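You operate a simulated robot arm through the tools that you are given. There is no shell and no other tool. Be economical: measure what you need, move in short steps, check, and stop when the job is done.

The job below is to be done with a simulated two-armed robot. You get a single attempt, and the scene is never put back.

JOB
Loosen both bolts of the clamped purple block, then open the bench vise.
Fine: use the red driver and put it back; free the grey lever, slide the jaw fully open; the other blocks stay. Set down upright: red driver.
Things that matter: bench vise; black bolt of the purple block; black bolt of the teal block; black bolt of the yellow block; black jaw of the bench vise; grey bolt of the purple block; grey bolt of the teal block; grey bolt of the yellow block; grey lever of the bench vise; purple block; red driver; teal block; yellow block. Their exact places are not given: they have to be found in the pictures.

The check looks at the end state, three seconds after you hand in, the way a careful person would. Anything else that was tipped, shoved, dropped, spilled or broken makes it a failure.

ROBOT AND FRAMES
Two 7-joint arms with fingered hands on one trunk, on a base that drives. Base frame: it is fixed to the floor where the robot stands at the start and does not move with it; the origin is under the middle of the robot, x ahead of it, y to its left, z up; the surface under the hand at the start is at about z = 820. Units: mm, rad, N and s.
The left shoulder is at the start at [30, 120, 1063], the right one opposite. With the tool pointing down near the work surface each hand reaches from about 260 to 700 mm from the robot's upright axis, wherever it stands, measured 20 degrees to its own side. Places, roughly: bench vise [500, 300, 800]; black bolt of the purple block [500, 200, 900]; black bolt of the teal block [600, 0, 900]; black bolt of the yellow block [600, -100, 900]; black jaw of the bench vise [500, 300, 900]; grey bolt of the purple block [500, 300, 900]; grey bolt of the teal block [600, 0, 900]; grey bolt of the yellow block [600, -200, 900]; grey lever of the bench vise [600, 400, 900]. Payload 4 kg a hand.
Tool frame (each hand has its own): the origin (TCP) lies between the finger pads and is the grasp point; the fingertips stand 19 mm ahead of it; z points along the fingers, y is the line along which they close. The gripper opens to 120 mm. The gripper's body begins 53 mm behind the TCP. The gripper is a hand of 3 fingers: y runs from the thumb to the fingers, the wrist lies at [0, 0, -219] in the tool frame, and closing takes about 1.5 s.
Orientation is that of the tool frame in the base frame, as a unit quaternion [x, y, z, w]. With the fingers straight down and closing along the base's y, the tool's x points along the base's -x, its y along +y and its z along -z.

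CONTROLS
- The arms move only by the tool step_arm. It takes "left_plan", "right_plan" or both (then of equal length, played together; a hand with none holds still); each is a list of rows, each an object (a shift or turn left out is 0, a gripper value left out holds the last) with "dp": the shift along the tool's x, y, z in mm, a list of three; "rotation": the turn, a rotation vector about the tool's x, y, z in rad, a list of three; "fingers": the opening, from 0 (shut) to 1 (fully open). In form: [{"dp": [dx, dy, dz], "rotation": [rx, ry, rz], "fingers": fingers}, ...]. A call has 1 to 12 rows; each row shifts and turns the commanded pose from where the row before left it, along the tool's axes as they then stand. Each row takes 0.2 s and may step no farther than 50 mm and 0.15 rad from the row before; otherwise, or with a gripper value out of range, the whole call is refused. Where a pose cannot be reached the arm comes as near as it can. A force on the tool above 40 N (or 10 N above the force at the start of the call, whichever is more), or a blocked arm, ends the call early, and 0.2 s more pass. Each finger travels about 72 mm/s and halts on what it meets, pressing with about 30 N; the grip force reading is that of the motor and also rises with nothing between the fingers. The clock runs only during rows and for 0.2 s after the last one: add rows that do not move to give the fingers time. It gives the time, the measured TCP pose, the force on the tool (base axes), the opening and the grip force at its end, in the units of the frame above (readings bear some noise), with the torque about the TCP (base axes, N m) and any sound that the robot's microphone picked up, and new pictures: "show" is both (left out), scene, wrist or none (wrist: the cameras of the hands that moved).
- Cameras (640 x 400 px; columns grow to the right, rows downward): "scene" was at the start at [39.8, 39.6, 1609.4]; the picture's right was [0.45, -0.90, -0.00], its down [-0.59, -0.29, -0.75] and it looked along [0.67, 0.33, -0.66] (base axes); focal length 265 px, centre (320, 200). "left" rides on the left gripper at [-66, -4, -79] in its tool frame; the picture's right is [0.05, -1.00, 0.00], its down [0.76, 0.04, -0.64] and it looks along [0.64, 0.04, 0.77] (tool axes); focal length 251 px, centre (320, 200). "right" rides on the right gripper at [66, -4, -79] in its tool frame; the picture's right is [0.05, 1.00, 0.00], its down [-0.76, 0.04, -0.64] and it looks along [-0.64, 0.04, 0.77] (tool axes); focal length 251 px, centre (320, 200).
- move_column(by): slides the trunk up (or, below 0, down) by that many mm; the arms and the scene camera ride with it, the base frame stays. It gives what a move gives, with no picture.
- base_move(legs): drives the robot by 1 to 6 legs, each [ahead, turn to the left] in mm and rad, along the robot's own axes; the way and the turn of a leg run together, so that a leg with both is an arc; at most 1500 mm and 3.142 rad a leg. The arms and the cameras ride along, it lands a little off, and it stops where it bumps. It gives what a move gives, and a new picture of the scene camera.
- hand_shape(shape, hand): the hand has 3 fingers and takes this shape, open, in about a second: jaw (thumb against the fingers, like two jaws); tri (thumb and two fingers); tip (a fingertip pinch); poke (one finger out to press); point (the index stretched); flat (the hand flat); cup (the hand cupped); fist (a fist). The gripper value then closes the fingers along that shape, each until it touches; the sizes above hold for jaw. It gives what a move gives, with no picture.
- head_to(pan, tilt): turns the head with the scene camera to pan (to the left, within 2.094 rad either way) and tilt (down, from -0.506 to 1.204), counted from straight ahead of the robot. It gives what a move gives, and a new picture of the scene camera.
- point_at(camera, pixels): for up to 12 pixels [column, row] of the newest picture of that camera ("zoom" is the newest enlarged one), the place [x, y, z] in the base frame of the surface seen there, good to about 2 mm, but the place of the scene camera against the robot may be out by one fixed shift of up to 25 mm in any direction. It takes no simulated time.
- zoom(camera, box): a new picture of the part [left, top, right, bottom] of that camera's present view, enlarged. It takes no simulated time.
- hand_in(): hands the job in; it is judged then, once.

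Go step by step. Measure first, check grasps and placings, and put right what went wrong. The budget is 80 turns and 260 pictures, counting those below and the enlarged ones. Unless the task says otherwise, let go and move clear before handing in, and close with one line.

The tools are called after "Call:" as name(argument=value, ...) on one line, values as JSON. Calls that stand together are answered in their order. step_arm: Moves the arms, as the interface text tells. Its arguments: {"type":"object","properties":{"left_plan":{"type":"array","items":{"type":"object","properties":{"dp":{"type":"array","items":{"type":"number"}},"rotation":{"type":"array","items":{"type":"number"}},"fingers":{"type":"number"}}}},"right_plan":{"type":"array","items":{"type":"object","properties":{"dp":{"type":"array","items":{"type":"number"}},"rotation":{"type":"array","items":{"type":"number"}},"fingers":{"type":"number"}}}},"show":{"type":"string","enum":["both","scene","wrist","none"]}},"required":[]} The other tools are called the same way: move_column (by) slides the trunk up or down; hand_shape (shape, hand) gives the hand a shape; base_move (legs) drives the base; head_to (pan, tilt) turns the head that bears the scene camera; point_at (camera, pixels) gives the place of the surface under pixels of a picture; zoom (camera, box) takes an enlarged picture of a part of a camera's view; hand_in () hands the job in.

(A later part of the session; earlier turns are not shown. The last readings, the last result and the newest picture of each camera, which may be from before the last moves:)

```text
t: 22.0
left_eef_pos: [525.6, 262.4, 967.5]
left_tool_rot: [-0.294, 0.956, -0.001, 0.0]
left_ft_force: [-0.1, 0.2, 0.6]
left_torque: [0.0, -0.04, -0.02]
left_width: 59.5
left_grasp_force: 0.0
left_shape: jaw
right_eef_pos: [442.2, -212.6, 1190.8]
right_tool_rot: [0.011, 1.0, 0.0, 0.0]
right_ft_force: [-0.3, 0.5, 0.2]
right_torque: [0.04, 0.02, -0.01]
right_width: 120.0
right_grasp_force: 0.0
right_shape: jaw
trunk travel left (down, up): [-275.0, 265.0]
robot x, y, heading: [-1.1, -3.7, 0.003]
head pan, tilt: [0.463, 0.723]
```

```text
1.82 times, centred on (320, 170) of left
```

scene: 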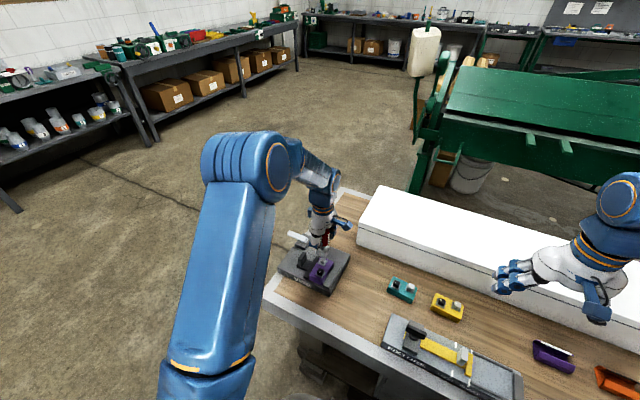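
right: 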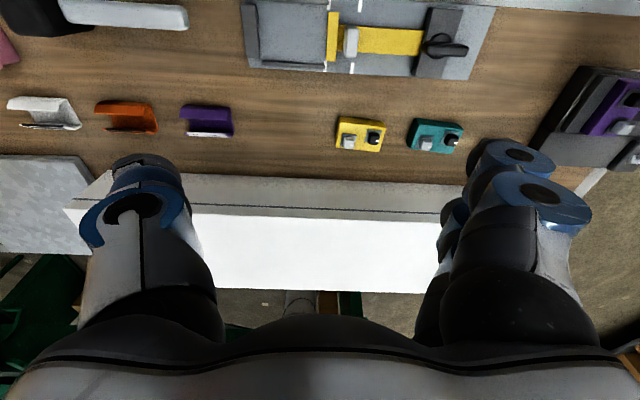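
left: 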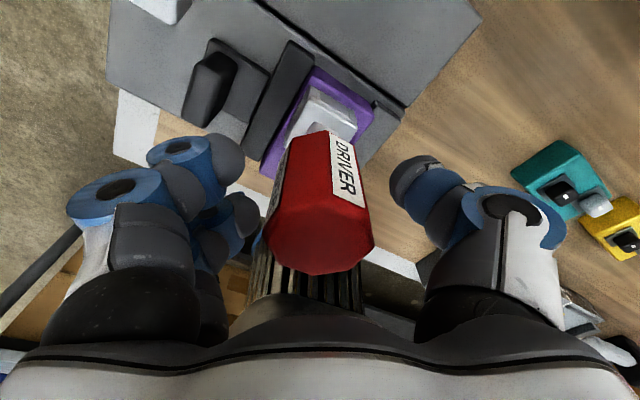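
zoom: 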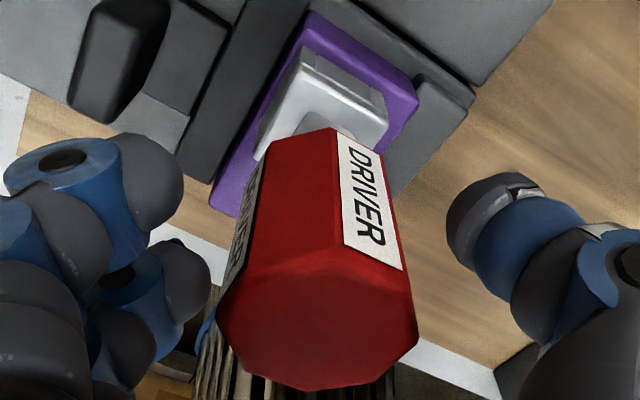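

The driver stands upright on the bolt with its socket square to the block again, so the stop is at 90°. I'll wind the open hand back clockwise around it to the original yaw and regrip there.

Call:
step_arm(left_plan=[{"fingers": 0.62}, {"rotation": [0, 0, 0.145]}, {"rotation": [0, 0, 0.145]}, {"rotation": [0, 0, 0.145]}, {"rotation": [0, 0, 0.145]}, {"rotation": [0, 0, 0.145]}, {"rotation": [0, 0, 0.145]}, {"rotation": [0, 0, 0.145]}, {"rotation": [0, 0, 0.145]}, {}], show="none")

Call:
step_arm(left_plan=[{"rotation": [0, 0, 0.145]}, {"rotation": [0, 0, 0.145]}, {"rotation": [0, 0, 0.145]}, {"rotation": [0, 0, 0.145]}, {"rotation": [0, 0, 0.145]}, {"rotation": [0, 0, 0.145]}, {"rotation": [0, 0, 0.14]}, {}], show="both")

```text
t: 24.2
left_eef_pos: [527.2, 263.1, 968.3]
left_tool_rot: [0.278, 0.961, 0.0, 0.0]
left_ft_force: [0.7, 0.3, 0.0]
left_torque: [0.01, 0.0, -0.01]
left_width: 73.8
left_grasp_force: 0.0
left_shape: jaw
right_eef_pos: [443.4, -211.9, 1191.1]
right_tool_rot: [0.01, 1.0, 0.0, 0.0]
right_ft_force: [-0.4, 0.0, -0.2]
right_torque: [-0.02, 0.02, 0.03]
right_width: 119.7
right_grasp_force: 0.1
right_shape: jaw
trunk travel left (down, up): [-275.0, 265.0]
robot x, y, heading: [1.7, 2.9, -0.001]
head pan, tilt: [0.463, 0.723]
```

```text
t: 26.0
left_eef_pos: [526.4, 261.6, 968.0]
left_tool_rot: [0.708, 0.706, 0.0, 0.0]
left_ft_force: [-0.1, -0.1, 0.0]
left_torque: [0.0, 0.03, 0.0]
left_width: 73.7
left_grasp_force: 0.1
left_shape: jaw
right_eef_pos: [442.8, -212.7, 1191.0]
right_tool_rot: [0.01, 1.0, 0.0, 0.0]
right_ft_force: [-0.1, -0.4, -0.8]
right_torque: [-0.03, -0.04, 0.01]
right_width: 120.0
right_grasp_force: 0.0
right_shape: jaw
trunk travel left (down, up): [-275.0, 265.0]
robot x, y, heading: [-0.7, 2.3, 0.003]
head pan, tilt: [0.463, 0.723]
```

scene: 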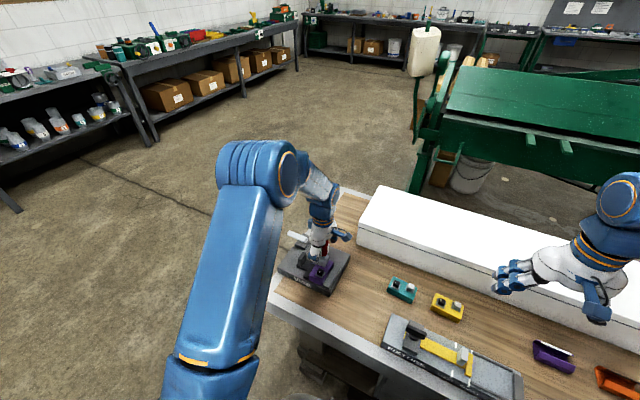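
left: 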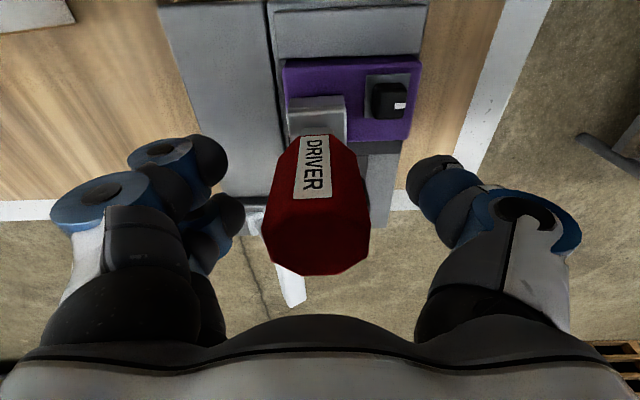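

The hand is back at clockwise 90° and the driver still stands upright. I'll grip and lift off, then inspect the grey bolt.

Call:
step_arm(left_plan=[{"fingers": 0.05}, {}, {}, {}, {}, {}, {"dp": [0, 0, -8]}, {"dp": [0, 0, -15]}, {"dp": [0, 0, -20]}, {"dp": [0, 0, -20]}, {"dp": [0, 20, -10]}, {}], show="wrist")

Call:
zoom(camera="left", box=[260, 50, 420, 150])

Call:
zoom(camera="scene", box=[270, 200, 400, 300])

```text
t: 28.6
left_eef_pos: [546.4, 262.9, 1042.9]
left_tool_rot: [0.707, 0.708, 0.0, 0.0]
left_ft_force: [0.1, -0.1, -1.0]
left_torque: [0.03, 0.01, -0.01]
left_width: 24.9
left_grasp_force: 30.2
left_shape: jaw
right_eef_pos: [440.9, -212.2, 1191.3]
right_tool_rot: [0.011, 1.0, 0.0, 0.0]
right_ft_force: [0.2, -0.1, 0.0]
right_torque: [0.05, 0.01, -0.01]
right_width: 119.8
right_grasp_force: 0.0
right_shape: jaw
trunk travel left (down, up): [-275.0, 265.0]
robot x, y, heading: [2.2, -0.7, -0.005]
head pan, tilt: [0.463, 0.723]
```

left: 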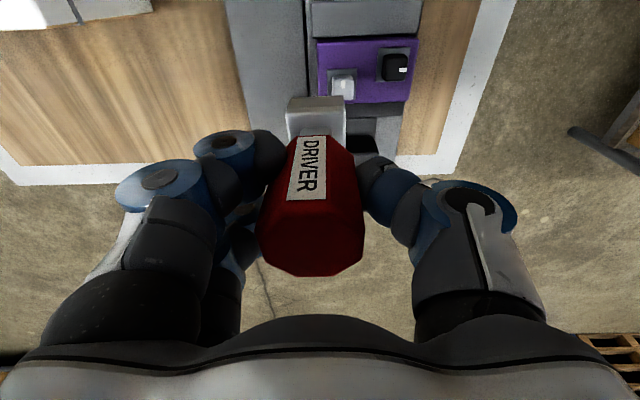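

```text
4.00 times, centred on (340, 100) of left
```

zoom: 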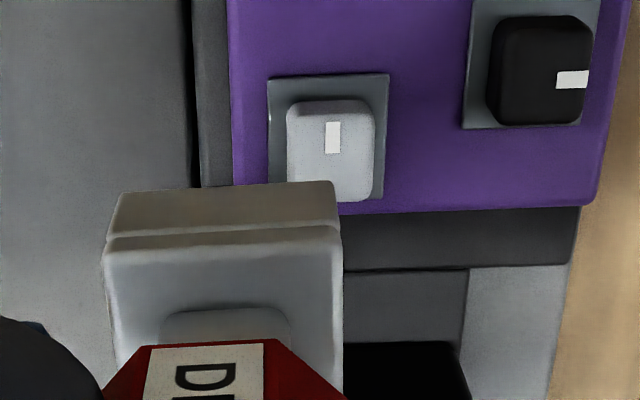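

```text
4.00 times, centred on (335, 250) of scene
```

zoom: 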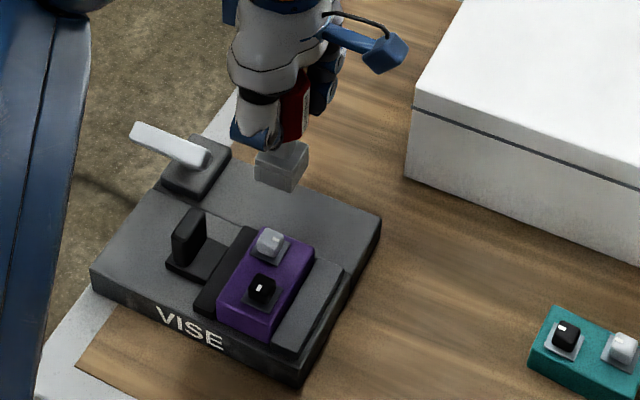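

The grey bolt's notch turned from -x to -y, a full 90° loosen. Next is the black bolt, (-42,-13) from grey, so I'll hover above it and measure.

Call:
step_arm(left_plan=[{"dp": [-6.5, -31, 0]}, {"dp": [-6.5, -31, 0]}, {"dp": [0, 0, 20]}, {"dp": [0, 0, 15]}, {}], show="wrist")

Call:
zoom(camera="left", box=[259, 70, 371, 140])

```text
t: 29.8
left_eef_pos: [485.6, 250.0, 1005.8]
left_tool_rot: [0.707, 0.707, 0.0, -0.001]
left_ft_force: [0.1, 0.7, -2.2]
left_torque: [-0.03, 0.01, -0.04]
left_width: 24.7
left_grasp_force: 30.0
left_shape: jaw
right_eef_pos: [443.1, -213.4, 1191.5]
right_tool_rot: [0.011, 1.0, 0.0, 0.0]
right_ft_force: [0.2, 0.0, 0.4]
right_torque: [0.0, 0.01, 0.01]
right_width: 119.8
right_grasp_force: 0.1
right_shape: jaw
trunk travel left (down, up): [-275.0, 265.0]
robot x, y, heading: [0.2, 1.7, -0.0]
head pan, tilt: [0.463, 0.723]
```

left: 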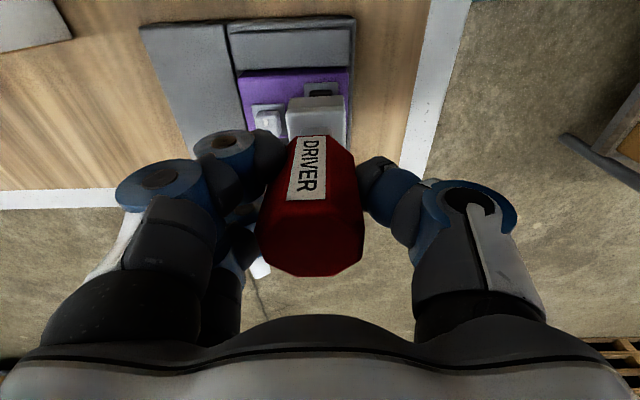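

```text
5.71 times, centred on (315, 105) of left
```

zoom: 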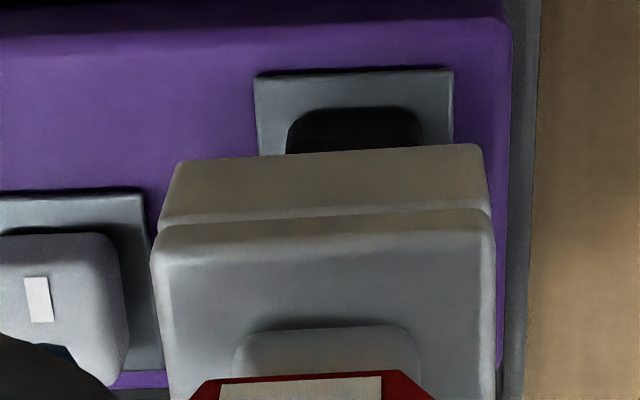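

The view matches the one over the grey bolt before correction. I'll measure the socket and plate.

Call:
point_at(camera="zoom", pixels=[[262, 84], [446, 78], [165, 215], [488, 205], [160, 240], [490, 240], [323, 215], [323, 180], [178, 175], [350, 130], [478, 160]])

```text
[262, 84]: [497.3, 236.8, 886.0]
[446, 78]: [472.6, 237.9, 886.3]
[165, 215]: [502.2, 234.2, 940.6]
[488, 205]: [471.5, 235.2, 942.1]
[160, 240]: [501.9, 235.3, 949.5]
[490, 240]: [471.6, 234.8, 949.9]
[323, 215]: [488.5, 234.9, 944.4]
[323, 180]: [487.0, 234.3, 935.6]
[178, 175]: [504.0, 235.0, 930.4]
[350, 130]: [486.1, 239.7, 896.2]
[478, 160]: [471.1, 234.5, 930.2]
```

Small offsets remain, about -1.5 in x and -1.2 in y, as with the grey bolt. I'll correct and lower onto the head.

Call:
step_arm(left_plan=[{"dp": [-1.2, -1.5, 8]}, {"dp": [0, 0, 8]}, {"dp": [0, 0, 6]}, {"dp": [0, 0, 4]}, {"dp": [0, 0, 4]}, {"dp": [0, 0, 4]}, {"dp": [0, 0, 4]}, {}], show="wrist")

Call:
zoom(camera="scene", box=[270, 200, 400, 300])

```text
t: 31.6
left_eef_pos: [482.9, 248.2, 967.7]
left_tool_rot: [0.708, 0.707, -0.001, 0.0]
left_ft_force: [-0.4, -1.0, -0.5]
left_torque: [0.0, 0.03, -0.01]
left_width: 24.8
left_grasp_force: 29.8
left_shape: jaw
right_eef_pos: [442.4, -211.6, 1191.0]
right_tool_rot: [0.011, 1.0, 0.0, -0.001]
right_ft_force: [0.5, -0.1, 0.7]
right_torque: [-0.01, 0.03, -0.03]
right_width: 119.9
right_grasp_force: 0.0
right_shape: jaw
trunk travel left (down, up): [-275.0, 265.0]
robot x, y, heading: [-0.6, -1.4, -0.001]
head pan, tilt: [0.463, 0.723]
```

left: 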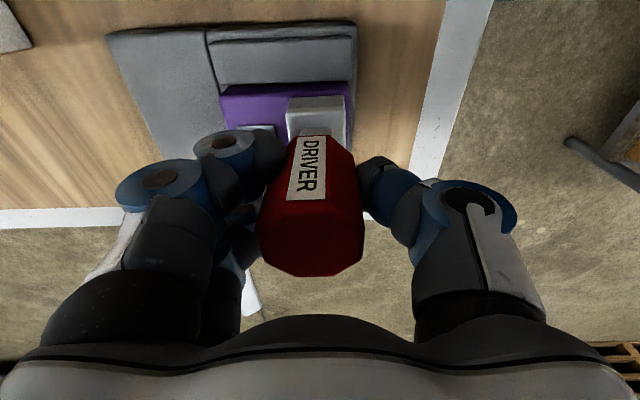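

```text
4.00 times, centred on (335, 250) of scene
```

zoom: 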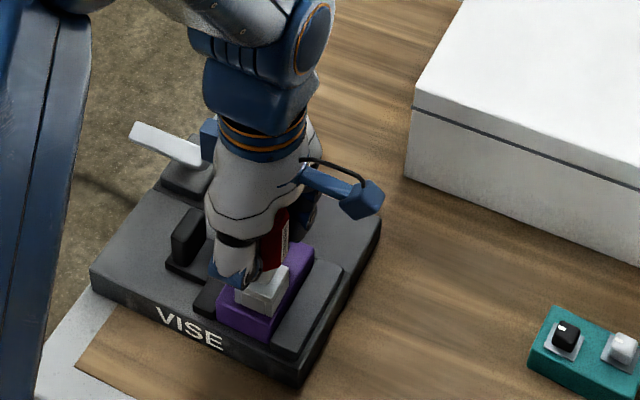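

It is seated with no contact force. I'll turn counter-clockwise just past 90°.

Call:
step_arm(left_plan=[{"rotation": [0, 0, -0.145]}, {"rotation": [0, 0, -0.145]}, {"rotation": [0, 0, -0.145]}, {"rotation": [0, 0, -0.145]}, {"rotation": [0, 0, -0.145]}, {"rotation": [0, 0, -0.145]}, {"rotation": [0, 0, -0.145]}, {"rotation": [0, 0, -0.145]}, {"rotation": [0, 0, -0.145]}, {"rotation": [0, 0, -0.145]}, {"rotation": [0, 0, -0.145]}, {"rotation": [0, 0, -0.1]}], show="wrist")

```text
t: 34.2
left_eef_pos: [484.1, 248.1, 967.2]
left_tool_rot: [-0.064, 0.998, 0.0, 0.001]
left_ft_force: [0.3, -2.8, 1.2]
left_torque: [-0.11, -0.03, -0.05]
left_width: 24.5
left_grasp_force: 29.9
left_shape: jaw
right_eef_pos: [442.5, -212.3, 1191.7]
right_tool_rot: [0.01, 1.0, 0.0, -0.001]
right_ft_force: [-0.5, -0.3, -0.1]
right_torque: [-0.03, -0.02, 0.03]
right_width: 120.0
right_grasp_force: 0.1
right_shape: jaw
trunk travel left (down, up): [-275.0, 265.0]
robot x, y, heading: [-0.9, 1.3, -0.001]
head pan, tilt: [0.463, 0.723]
```

left: 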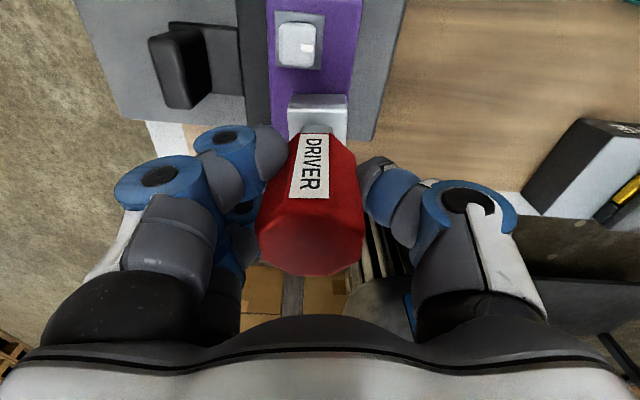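

There's little torque yet because play in the socket remains. I'll go a bit further until it reaches the stop.

Call:
step_arm(left_plan=[{"rotation": [0, 0, -0.08]}, {"rotation": [0, 0, -0.08]}, {"rotation": [0, 0, -0.08]}, {}], show="wrist")

```text
t: 35.2
left_eef_pos: [482.1, 248.5, 968.0]
left_tool_rot: [-0.181, 0.983, 0.0, 0.0]
left_ft_force: [-0.9, -3.1, 0.4]
left_torque: [-0.08, 0.01, -0.38]
left_width: 24.5
left_grasp_force: 30.8
left_shape: jaw
right_eef_pos: [441.2, -212.7, 1191.2]
right_tool_rot: [0.011, 1.0, 0.0, -0.001]
right_ft_force: [-0.2, -0.9, -0.5]
right_torque: [0.04, -0.01, 0.01]
right_width: 119.8
right_grasp_force: 0.1
right_shape: jaw
trunk travel left (down, up): [-275.0, 265.0]
robot x, y, heading: [-2.0, -2.8, -0.003]
head pan, tilt: [0.463, 0.723]
```

left: 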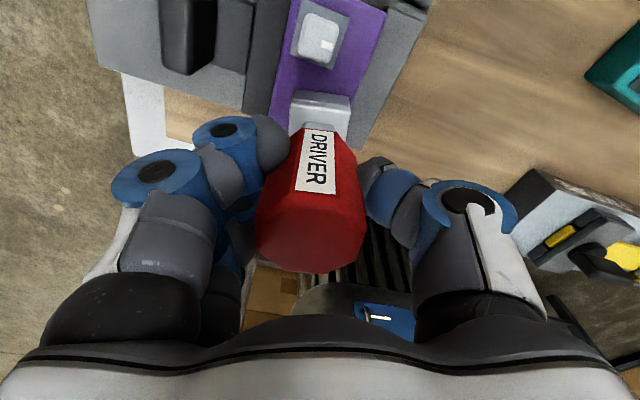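

Torque reached -0.38, so the black bolt is at its stop. I'll release around the standing driver, square the hand to yaw 0 and regrip.

Call:
step_arm(left_plan=[{"fingers": 0.3}, {"fingers": 0.45}, {}, {"rotation": [0, 0, 0.122]}, {"rotation": [0, 0, 0.122]}, {"rotation": [0, 0, 0.12]}, {}, {"fingers": 0.05}, {}, {}, {}, {}], show="wrist")

```text
t: 37.8
left_eef_pos: [483.3, 248.6, 967.1]
left_tool_rot: [0.0, 1.0, 0.0, -0.001]
left_ft_force: [0.3, 0.3, -1.2]
left_torque: [-0.03, 0.03, 0.01]
left_width: 25.1
left_grasp_force: 30.3
left_shape: jaw
right_eef_pos: [442.9, -212.4, 1190.6]
right_tool_rot: [0.01, 1.0, 0.0, 0.001]
right_ft_force: [0.4, 0.6, 0.0]
right_torque: [-0.01, 0.0, 0.03]
right_width: 120.1
right_grasp_force: 0.1
right_shape: jaw
trunk travel left (down, up): [-275.0, 265.0]
robot x, y, heading: [-0.1, 0.7, 0.004]
head pan, tilt: [0.463, 0.723]
```

left: 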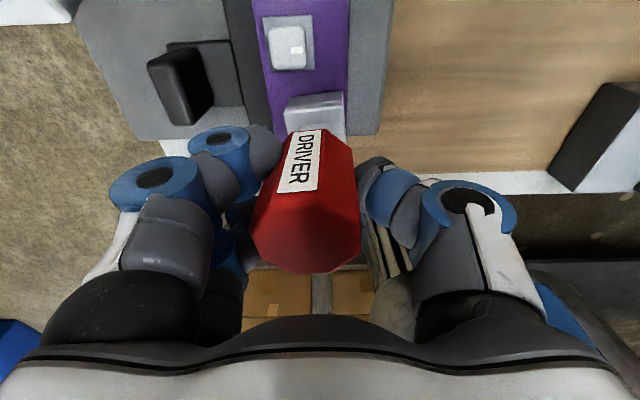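

Gripped again, with the driver about 8° off in yaw, which is harmless. I'll lift straight up and inspect the black bolt.

Call:
step_arm(left_plan=[{"dp": [0, 0, -6]}, {"dp": [0, 0, -12]}, {"dp": [0, 0, -20]}, {"dp": [0, 0, -25]}, {"dp": [0, 0, -25]}, {"dp": [-40, -20, 0]}, {"dp": [-40, -20, 0]}, {}], show="wrist")

Call:
zoom(camera="scene", box=[270, 200, 400, 300])

Call:
zoom(camera="left", box=[180, 60, 380, 200])

```text
t: 39.6
left_eef_pos: [562.7, 205.9, 1057.3]
left_tool_rot: [0.0, 1.0, 0.0, 0.001]
left_ft_force: [0.5, 0.6, -0.9]
left_torque: [0.01, -0.02, 0.01]
left_width: 25.2
left_grasp_force: 29.7
left_shape: jaw
right_eef_pos: [442.3, -212.9, 1191.8]
right_tool_rot: [0.011, 1.0, 0.001, 0.001]
right_ft_force: [-0.2, 0.3, 0.7]
right_torque: [0.0, -0.02, -0.02]
right_width: 119.8
right_grasp_force: 0.0
right_shape: jaw
trunk travel left (down, up): [-275.0, 265.0]
robot x, y, heading: [1.4, 0.8, -0.003]
head pan, tilt: [0.463, 0.723]
```

left: 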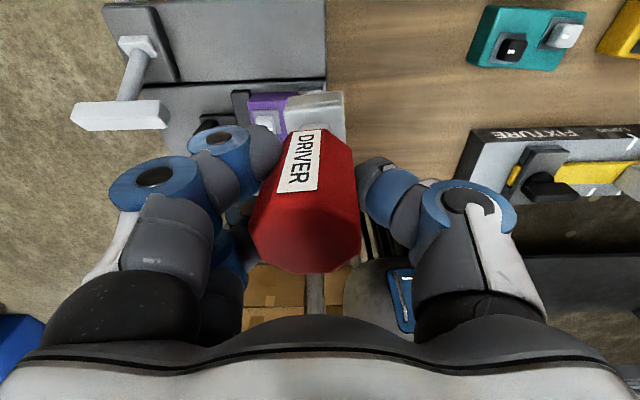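

```text
4.00 times, centred on (335, 250) of scene
```

zoom: 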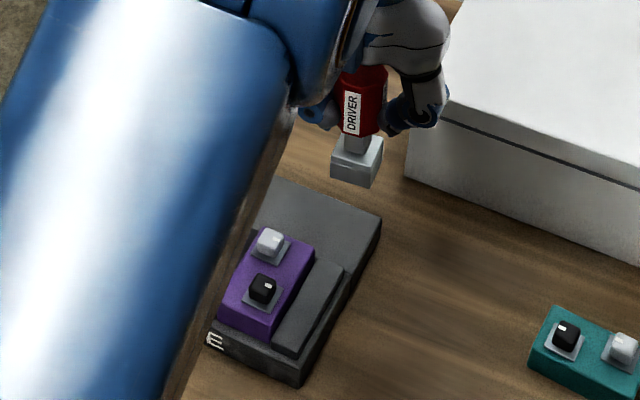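

```text
2.86 times, centred on (280, 130) of left
```

zoom: 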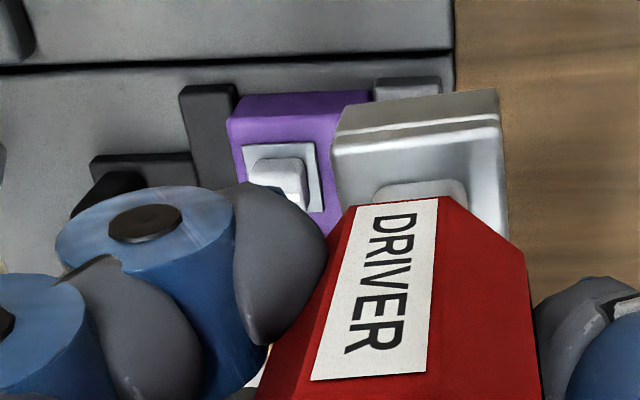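

The black notch also points to -y now, so both bolts are loose. I'll carry the driver back over its spot at (603,118) and go partway down.

Call:
step_arm(left_plan=[{"dp": [-13.5, -29.3, 0], "rotation": [0, 0, 0.1]}, {"dp": [-10, -30.3, 0], "rotation": [0, 0, 0.04]}, {"dp": [-7, -33, 0]}, {"dp": [0, 0, 40]}, {"dp": [0, 0, 40]}, {"dp": [0, 0, 45]}, {}], show="both")

Call:
zoom(camera="scene", box=[310, 200, 440, 300])

```text
t: 41.2
left_eef_pos: [584.8, 113.0, 930.0]
left_tool_rot: [0.07, 0.998, -0.001, 0.0]
left_ft_force: [-0.1, 0.2, -1.8]
left_torque: [-0.01, 0.01, 0.05]
left_width: 25.1
left_grasp_force: 29.8
left_shape: jaw
right_eef_pos: [442.4, -212.9, 1191.4]
right_tool_rot: [0.01, 1.0, 0.0, 0.0]
right_ft_force: [0.1, -0.8, 1.1]
right_torque: [-0.03, 0.0, 0.0]
right_width: 119.7
right_grasp_force: 0.0
right_shape: jaw
trunk travel left (down, up): [-275.0, 265.0]
robot x, y, heading: [-0.2, -0.6, 0.001]
head pan, tilt: [0.463, 0.723]
```

scene: 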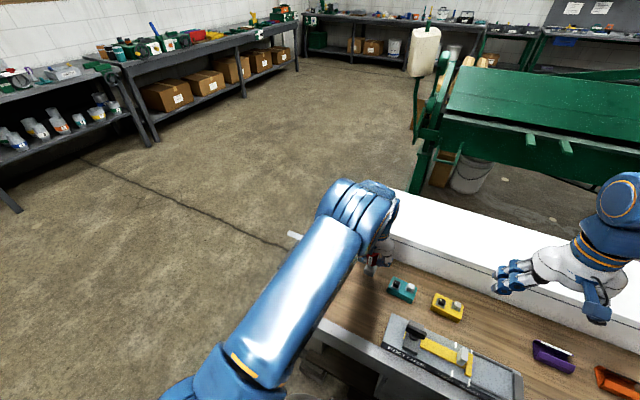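
left: 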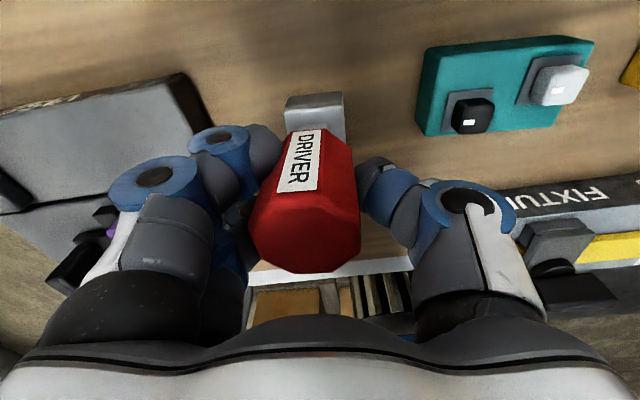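

```text
4.00 times, centred on (375, 250) of scene
```

zoom: 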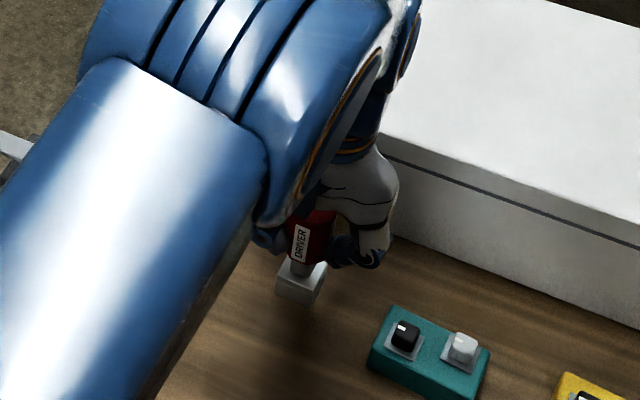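

TCP is 18 mm short in x because of the frame rotation. I'll correct it and lower gently to contact.

Call:
step_arm(left_plan=[{"dp": [-17.1, 7.5, 0]}, {"dp": [0, 0, 12]}, {"dp": [0, 0, 8]}, {"dp": [0, 0, 4]}, {"dp": [0, 0, 3]}, {}], show="wrist")

Call:
zoom(camera="scene", box=[310, 200, 440, 300])

```text
t: 42.6
left_eef_pos: [603.4, 117.9, 905.6]
left_tool_rot: [0.07, 0.998, 0.0, 0.0]
left_ft_force: [0.6, 0.3, -1.6]
left_torque: [-0.01, -0.03, -0.01]
left_width: 25.0
left_grasp_force: 29.6
left_shape: jaw
right_eef_pos: [442.5, -212.6, 1191.1]
right_tool_rot: [0.01, 1.0, -0.001, 0.0]
right_ft_force: [0.2, -1.1, -0.4]
right_torque: [-0.01, 0.02, 0.02]
right_width: 119.9
right_grasp_force: 0.1
right_shape: jaw
trunk travel left (down, up): [-275.0, 265.0]
robot x, y, heading: [-0.7, -1.3, 0.001]
head pan, tilt: [0.463, 0.723]
```

left: 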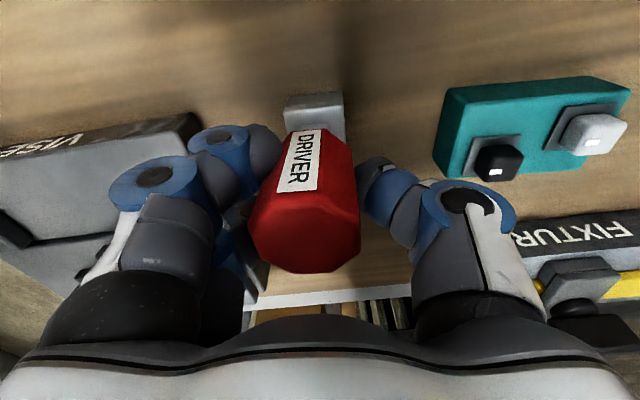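

```text
4.00 times, centred on (375, 250) of scene
```

zoom: 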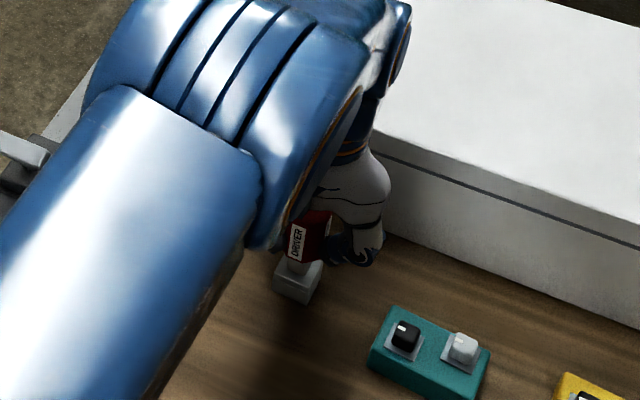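

Still about 4 mm above the table with no contact. I'll lower in 1.5 mm steps until force appears.

Call:
step_arm(left_plan=[{"dp": [0, 0, 1.5]}, {"dp": [0, 0, 1.5]}, {"dp": [0, 0, 1.5]}, {}], show="wrist")

Call:
point_at(camera="left", pixels=[[305, 235], [305, 268], [252, 225], [358, 225], [270, 255], [340, 255], [315, 104], [315, 90]])

```text
t: 43.6
left_eef_pos: [603.2, 120.1, 900.4]
left_tool_rot: [0.07, 0.998, 0.0, 0.0]
left_ft_force: [-0.1, -0.5, 1.2]
left_torque: [0.05, 0.03, -0.01]
left_width: 25.1
left_grasp_force: 30.0
left_shape: jaw
right_eef_pos: [442.2, -212.0, 1191.2]
right_tool_rot: [0.011, 1.0, -0.001, 0.0]
right_ft_force: [0.2, 0.5, 0.3]
right_torque: [-0.01, 0.02, 0.01]
right_width: 119.8
right_grasp_force: 0.1
right_shape: jaw
trunk travel left (down, up): [-275.0, 265.0]
robot x, y, heading: [0.3, -3.2, -0.001]
head pan, tilt: [0.463, 0.723]
```

left: 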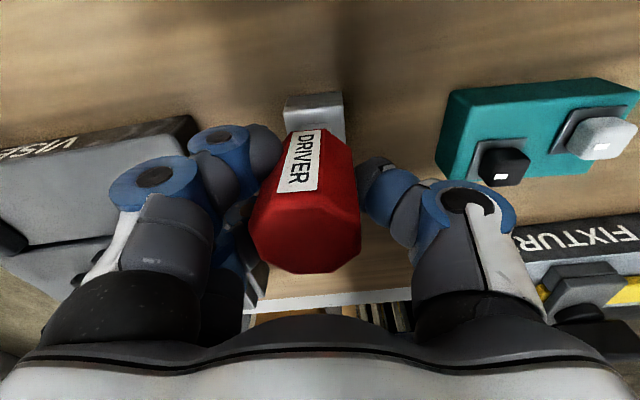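

```text
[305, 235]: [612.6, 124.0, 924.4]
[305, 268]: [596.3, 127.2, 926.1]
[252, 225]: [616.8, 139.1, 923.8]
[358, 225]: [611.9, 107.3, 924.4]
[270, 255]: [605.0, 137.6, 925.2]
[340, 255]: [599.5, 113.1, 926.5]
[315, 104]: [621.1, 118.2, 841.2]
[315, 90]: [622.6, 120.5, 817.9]
```

Contact has begun (force went from -1.6 to +1.2 N) and the driver top is at z 924. I'll ease down 1 mm, open gently and check it stands.

Call:
step_arm(left_plan=[{"dp": [0, 0, 1]}, {}, {"fingers": 0.25}, {"fingers": 0.3}, {"fingers": 0.4}, {"fingers": 0.5}, {}, {}, {}], show="wrist")

Call:
zoom(camera="scene", box=[310, 200, 440, 300])

```text
t: 45.6
left_eef_pos: [604.6, 120.5, 898.1]
left_tool_rot: [0.069, 0.998, 0.0, 0.0]
left_ft_force: [-0.6, -0.6, 0.0]
left_torque: [0.0, 0.02, -0.01]
left_width: 59.5
left_grasp_force: 0.0
left_shape: jaw
right_eef_pos: [442.8, -212.8, 1191.3]
right_tool_rot: [0.011, 1.0, 0.001, 0.0]
right_ft_force: [0.6, 0.5, -0.3]
right_torque: [-0.02, -0.01, 0.05]
right_width: 119.7
right_grasp_force: 0.0
right_shape: jaw
trunk travel left (down, up): [-275.0, 265.0]
robot x, y, heading: [1.5, 4.8, 0.002]
head pan, tilt: [0.463, 0.723]
```

left: 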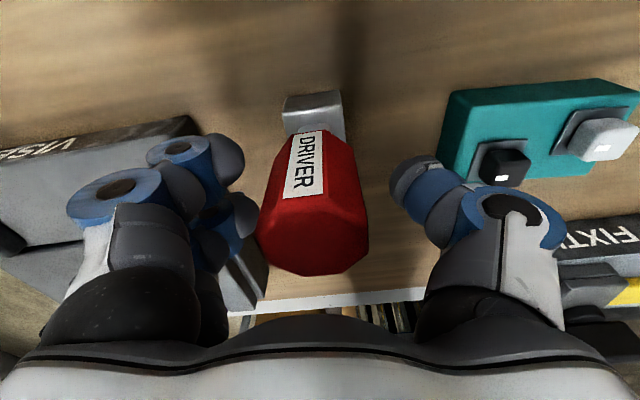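

```text
4.00 times, centred on (375, 250) of scene
```

zoom: 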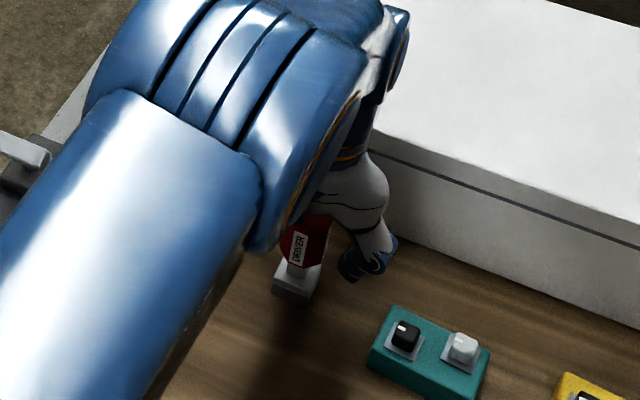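

The driver stands upright on its spot. I'll raise straight up and clear it, then look at the whole vise and lever.

Call:
step_arm(left_plan=[{"dp": [0, 0, -15]}, {"dp": [0, 0, -30]}, {"dp": [0, 0, -45]}, {"dp": [0, 0, -45]}, {"dp": [0, 0, -45], "rotation": [0, 0, -0.14]}, {"dp": [5, 45, 0]}, {"dp": [5, 45, 0]}, {"dp": [5, 45, 0]}, {"dp": [0, 45, 0]}, {}], show="both")

Call:
zoom(camera="left", box=[200, 0, 440, 150])

Call:
zoom(camera="scene", box=[270, 210, 400, 310])

```text
t: 47.8
left_eef_pos: [588.8, 299.7, 1077.9]
left_tool_rot: [0.0, 1.0, 0.0, 0.0]
left_ft_force: [0.8, -0.6, 0.2]
left_torque: [0.03, 0.02, 0.03]
left_width: 59.8
left_grasp_force: 0.1
left_shape: jaw
right_eef_pos: [442.7, -214.1, 1190.7]
right_tool_rot: [0.011, 1.0, 0.0, 0.001]
right_ft_force: [-0.5, 0.2, -0.3]
right_torque: [0.0, 0.02, -0.02]
right_width: 120.0
right_grasp_force: 0.1
right_shape: jaw
trunk travel left (down, up): [-275.0, 265.0]
robot x, y, heading: [-0.4, 1.7, -0.003]
head pan, tilt: [0.463, 0.723]
```

scene: 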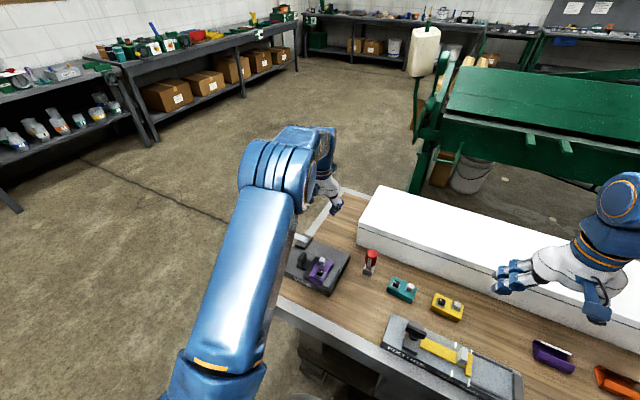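
left: 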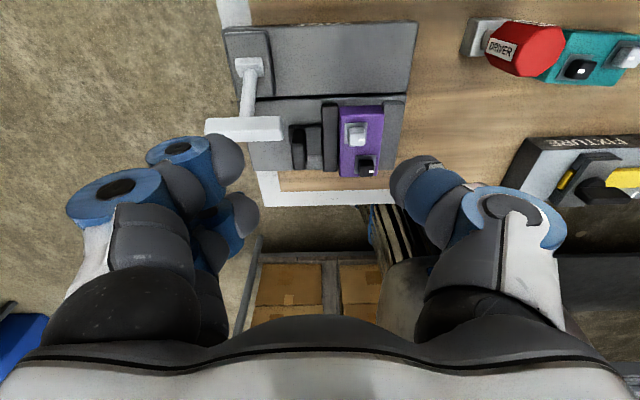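

```text
2.67 times, centred on (320, 75) of left
```

zoom: 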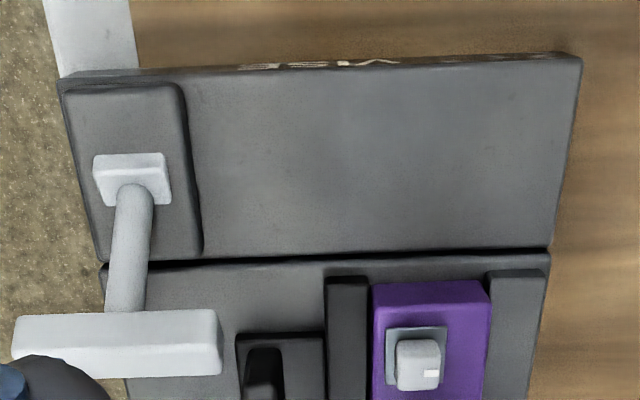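

```text
4.00 times, centred on (335, 260) of scene
```

zoom: 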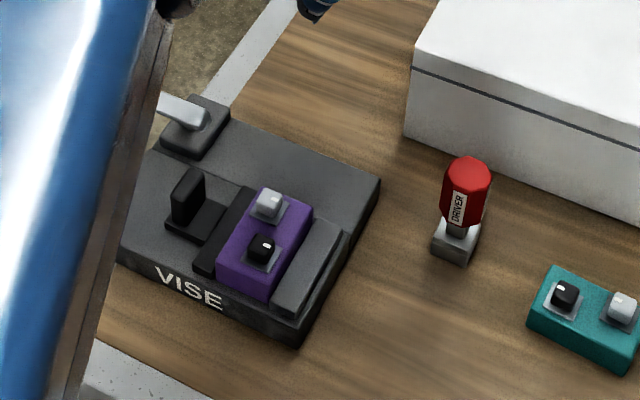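

Both notches point to -y and the driver stands well. I'll measure the lever again from here.

Call:
zoom(camera="left", box=[200, 0, 440, 150])

Call:
point_at(camera="zoom", pixels=[[110, 162], [158, 160], [132, 180], [135, 200], [130, 250], [125, 300], [25, 325], [210, 320], [120, 322], [210, 360], [120, 350], [80, 120]])

Call:
point_at(camera="zoom", pixels=[[245, 345], [320, 345], [265, 360], [330, 285], [200, 245], [90, 255], [165, 90], [105, 390]])

```text
2.67 times, centred on (320, 75) of left
```

zoom: 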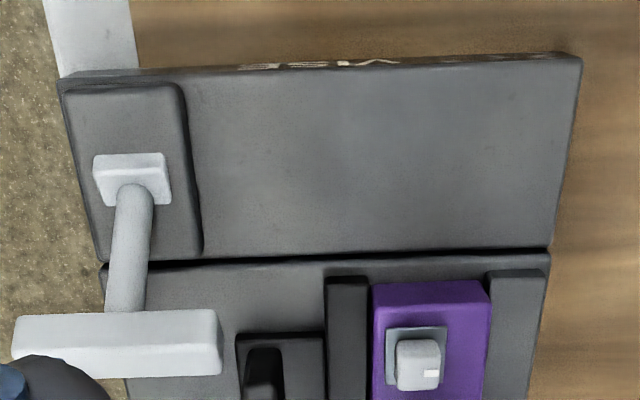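

```text
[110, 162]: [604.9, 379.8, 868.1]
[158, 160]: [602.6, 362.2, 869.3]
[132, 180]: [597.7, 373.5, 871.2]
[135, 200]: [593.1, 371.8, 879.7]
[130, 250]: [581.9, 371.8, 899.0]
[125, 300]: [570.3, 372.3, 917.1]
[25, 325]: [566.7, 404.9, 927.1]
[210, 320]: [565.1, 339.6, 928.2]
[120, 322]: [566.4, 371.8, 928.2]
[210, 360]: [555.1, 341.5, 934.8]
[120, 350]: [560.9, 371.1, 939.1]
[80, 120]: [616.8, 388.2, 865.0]
```

```text
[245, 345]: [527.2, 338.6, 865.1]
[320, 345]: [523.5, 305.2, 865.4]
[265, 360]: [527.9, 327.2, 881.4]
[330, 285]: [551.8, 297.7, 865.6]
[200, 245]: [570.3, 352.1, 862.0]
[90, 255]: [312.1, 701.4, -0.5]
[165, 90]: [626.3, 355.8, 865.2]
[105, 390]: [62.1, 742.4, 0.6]
```

The lever hinges about y at x≈600, z≈868, with its bar at (561,372,932). I'll put the closed fingers on its robot side, ready to push it over in +x.

Call:
step_arm(left_plan=[{"dp": [24, 24, -10], "fingers": 0.0}, {"dp": [24, 24, 0]}, {"dp": [24, 24, 0]}, {"dp": [0, 0, 40]}, {"dp": [0, 0, 40]}, {"dp": [0, 0, 40]}, {"dp": [0, 0, 30]}, {}], show="both")

```text
t: 49.6
left_eef_pos: [515.4, 373.2, 937.6]
left_tool_rot: [0.0, 1.0, 0.001, 0.0]
left_ft_force: [-2.0, 1.8, 1.2]
left_torque: [-0.03, -0.01, -0.01]
left_width: 0.0
left_grasp_force: 29.6
left_shape: jaw
right_eef_pos: [442.1, -213.0, 1192.3]
right_tool_rot: [0.01, 1.0, 0.0, -0.001]
right_ft_force: [-0.5, 0.0, 0.1]
right_torque: [-0.04, -0.01, 0.02]
right_width: 120.0
right_grasp_force: 0.0
right_shape: jaw
trunk travel left (down, up): [-275.0, 265.0]
robot x, y, heading: [-3.5, 3.2, 0.002]
head pan, tilt: [0.463, 0.723]
```

scene: 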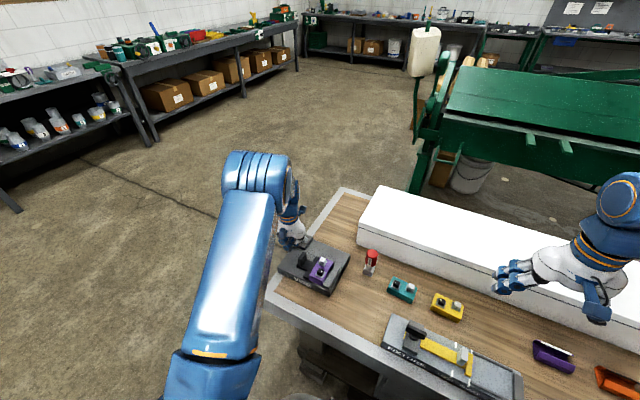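
left: 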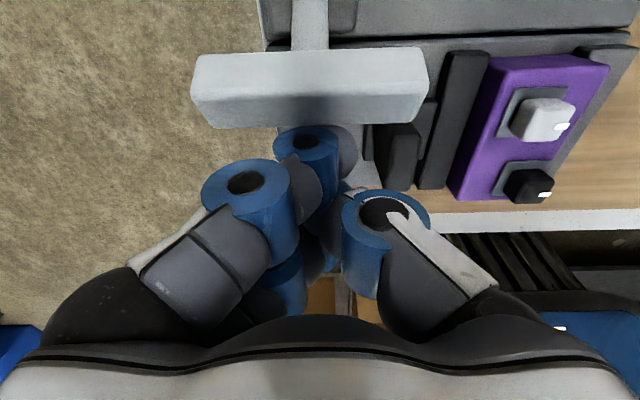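

The fingers are just behind the bar. I'll lower 12 mm and push gently in +x, watching the force.

Call:
step_arm(left_plan=[{"dp": [0, 0, 12]}, {"dp": [-10, 0, 0]}, {"dp": [-10, 0, 0]}, {"dp": [-10, 0, 0]}, {"dp": [-10, 0, 0]}, {"dp": [-10, 0, 0]}, {"dp": [-10, 0, 0]}, {}], show="wrist")

```text
t: 51.4
left_eef_pos: [576.1, 372.1, 926.3]
left_tool_rot: [0.0, 1.0, 0.0, 0.0]
left_ft_force: [-1.2, 1.4, -0.4]
left_torque: [-0.01, -0.03, -0.01]
left_width: 0.0
left_grasp_force: 30.3
left_shape: jaw
right_eef_pos: [442.5, -213.4, 1191.3]
right_tool_rot: [0.01, 1.0, 0.0, 0.0]
right_ft_force: [-0.5, -0.5, 0.4]
right_torque: [0.0, -0.03, 0.02]
right_width: 119.7
right_grasp_force: 0.1
right_shape: jaw
trunk travel left (down, up): [-275.0, 265.0]
robot x, y, heading: [1.7, 0.1, 0.002]
head pan, tilt: [0.463, 0.723]
```

left: 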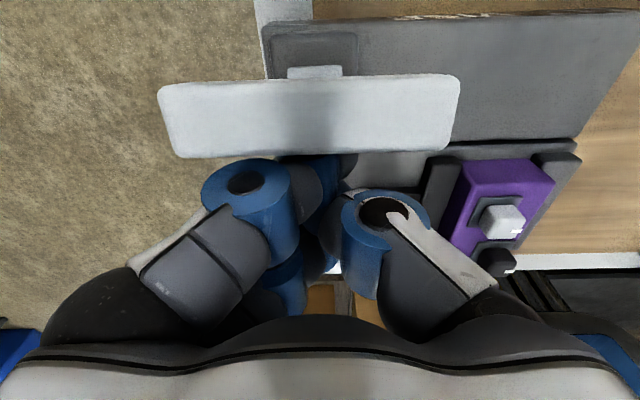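

The lever swings with only about 1 N. I'll keep pushing it over.

Call:
step_arm(left_plan=[{"dp": [-10, 0, 0]}, {"dp": [-10, 0, 0]}, {"dp": [-10, 0, 0]}, {"dp": [-10, 0, 0]}, {"dp": [-10, 0, 0]}, {}], show="wrist")

Call:
zoom(camera="scene", box=[270, 200, 400, 300])

```text
t: 52.4
left_eef_pos: [603.7, 373.8, 927.1]
left_tool_rot: [0.0, 1.0, -0.001, -0.012]
left_ft_force: [-29.2, -2.8, 20.0]
left_torque: [-0.09, -0.12, -0.19]
left_width: 0.0
left_grasp_force: 30.3
left_shape: jaw
right_eef_pos: [438.3, -213.5, 1192.4]
right_tool_rot: [0.009, 1.0, 0.001, 0.002]
right_ft_force: [1.2, -0.3, -0.7]
right_torque: [0.0, -0.01, 0.04]
right_width: 120.2
right_grasp_force: 0.1
right_shape: jaw
trunk travel left (down, up): [-275.0, 265.0]
robot x, y, heading: [3.7, -0.5, 0.0]
head pan, tilt: [0.463, 0.723]
stopped in row 5 (left hand): the force on the tool passed its limit at 44 N (the readings are from after the stop); the commanded pose is now the measured one
```

left: 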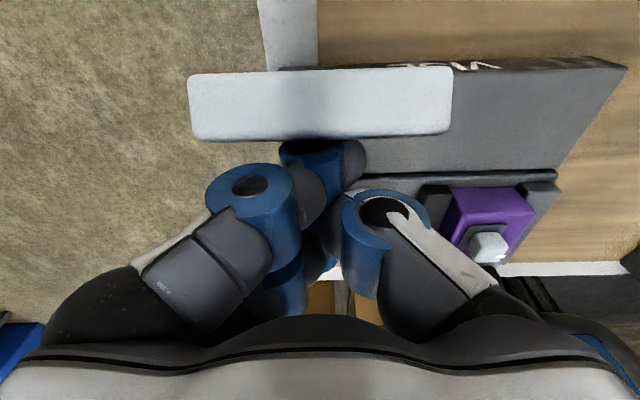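

```text
4.00 times, centred on (335, 250) of scene
```

zoom: 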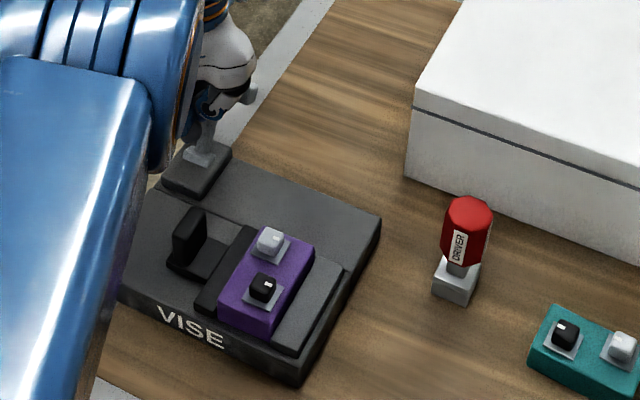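

A 44 N stop: the lever appears to be at its far limit, past vertical. I'll back off and look at it.

Call:
step_arm(left_plan=[{"dp": [10, 0, 0]}, {"dp": [20, 0, 0]}, {"dp": [30, 0, 0]}, {"dp": [0, 0, -45]}, {"dp": [0, 0, -45]}, {"dp": [0, -40, -20]}, {"dp": [0, -40, 0]}, {}], show="wrist")

Call:
zoom(camera="left", box=[150, 0, 410, 160])

```text
t: 54.2
left_eef_pos: [551.2, 294.9, 1032.1]
left_tool_rot: [-0.001, 1.0, -0.001, -0.012]
left_ft_force: [-0.4, -0.4, -0.3]
left_torque: [-0.01, 0.03, 0.0]
left_width: 0.0
left_grasp_force: 30.1
left_shape: jaw
right_eef_pos: [443.2, -211.3, 1190.4]
right_tool_rot: [0.011, 1.0, 0.0, 0.0]
right_ft_force: [0.1, -0.4, -0.3]
right_torque: [-0.01, 0.0, 0.02]
right_width: 119.8
right_grasp_force: 0.1
right_shape: jaw
trunk travel left (down, up): [-275.0, 265.0]
robot x, y, heading: [-1.7, -1.0, -0.001]
head pan, tilt: [0.463, 0.723]
```

left: 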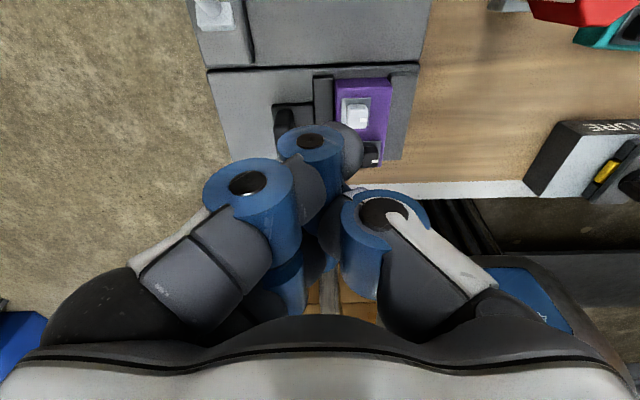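

```text
2.46 times, centred on (280, 80) of left
```

zoom: 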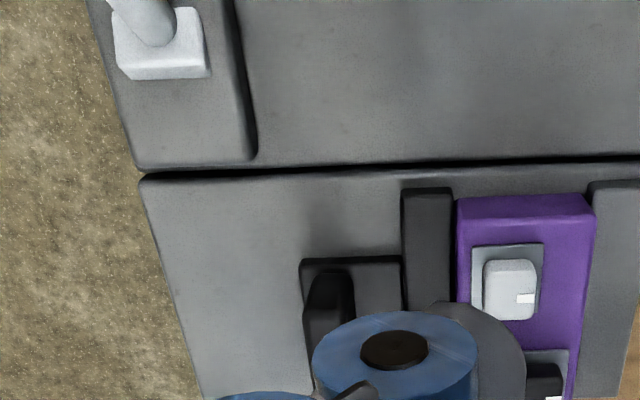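

The lever now leans to the far side and stays there. Next is the jaw's tab: I'll shift to +y for a clear view of it.

Call:
step_arm(left_plan=[{"dp": [0, 40, 0], "fingers": 0.4}, {"dp": [-10, 40, 0]}, {"dp": [-10, 10, 0]}, {}], show="wrist")

Call:
zoom(camera="left", box=[340, 50, 500, 150])

```text
t: 55.2
left_eef_pos: [570.7, 384.3, 1031.8]
left_tool_rot: [0.0, 1.0, -0.001, -0.011]
left_ft_force: [-0.4, 0.7, 0.0]
left_torque: [0.0, 0.01, 0.05]
left_width: 47.5
left_grasp_force: 0.1
left_shape: jaw
right_eef_pos: [442.7, -213.4, 1191.1]
right_tool_rot: [0.011, 1.0, 0.0, 0.0]
right_ft_force: [0.3, 0.1, -0.3]
right_torque: [0.06, 0.02, 0.03]
right_width: 119.8
right_grasp_force: 0.0
right_shape: jaw
trunk travel left (down, up): [-275.0, 265.0]
robot x, y, heading: [-0.8, -0.8, 0.001]
head pan, tilt: [0.463, 0.723]
```

left: 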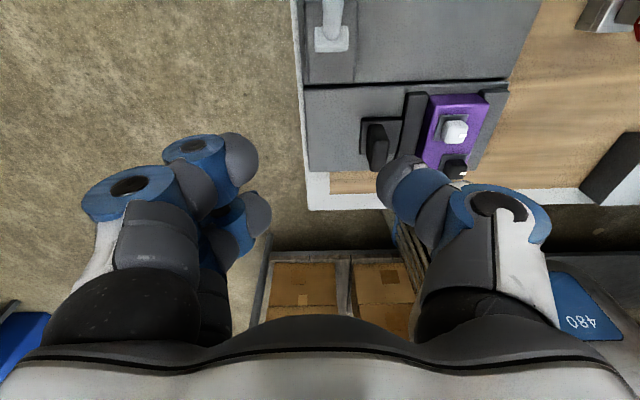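

```text
4.00 times, centred on (420, 100) of left
```

zoom: 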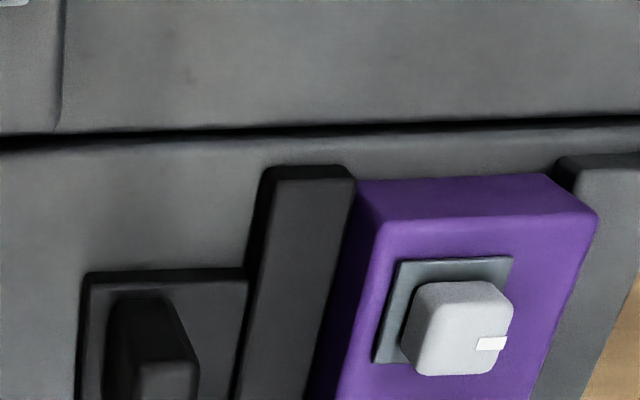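

The tab's top is at (372,145) in the full picture. I'll measure its faces.

Call:
zoom(camera="left", box=[330, 100, 450, 175])

Call:
point_at(camera="left", pixels=[[372, 145], [386, 145], [372, 165], [386, 163], [378, 130], [378, 150], [366, 130], [378, 164], [362, 150], [400, 140], [415, 97]])

```text
5.33 times, centred on (390, 138) of left
```

zoom: 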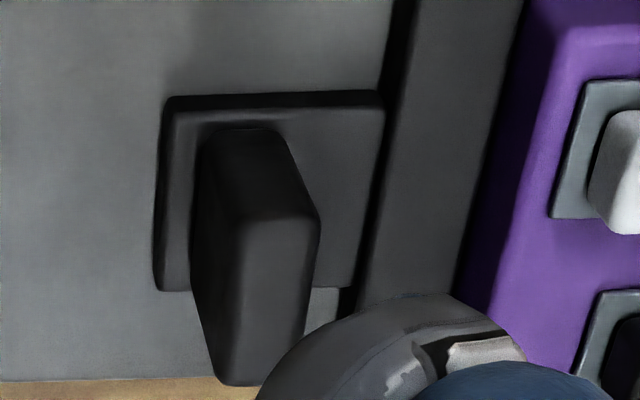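

```text
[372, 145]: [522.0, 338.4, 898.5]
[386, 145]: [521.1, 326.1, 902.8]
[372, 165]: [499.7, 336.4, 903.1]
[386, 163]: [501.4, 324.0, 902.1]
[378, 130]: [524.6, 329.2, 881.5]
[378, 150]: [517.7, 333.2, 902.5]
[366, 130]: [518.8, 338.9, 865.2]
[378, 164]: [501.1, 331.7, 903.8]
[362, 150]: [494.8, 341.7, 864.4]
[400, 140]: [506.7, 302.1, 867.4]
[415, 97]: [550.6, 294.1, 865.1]
```

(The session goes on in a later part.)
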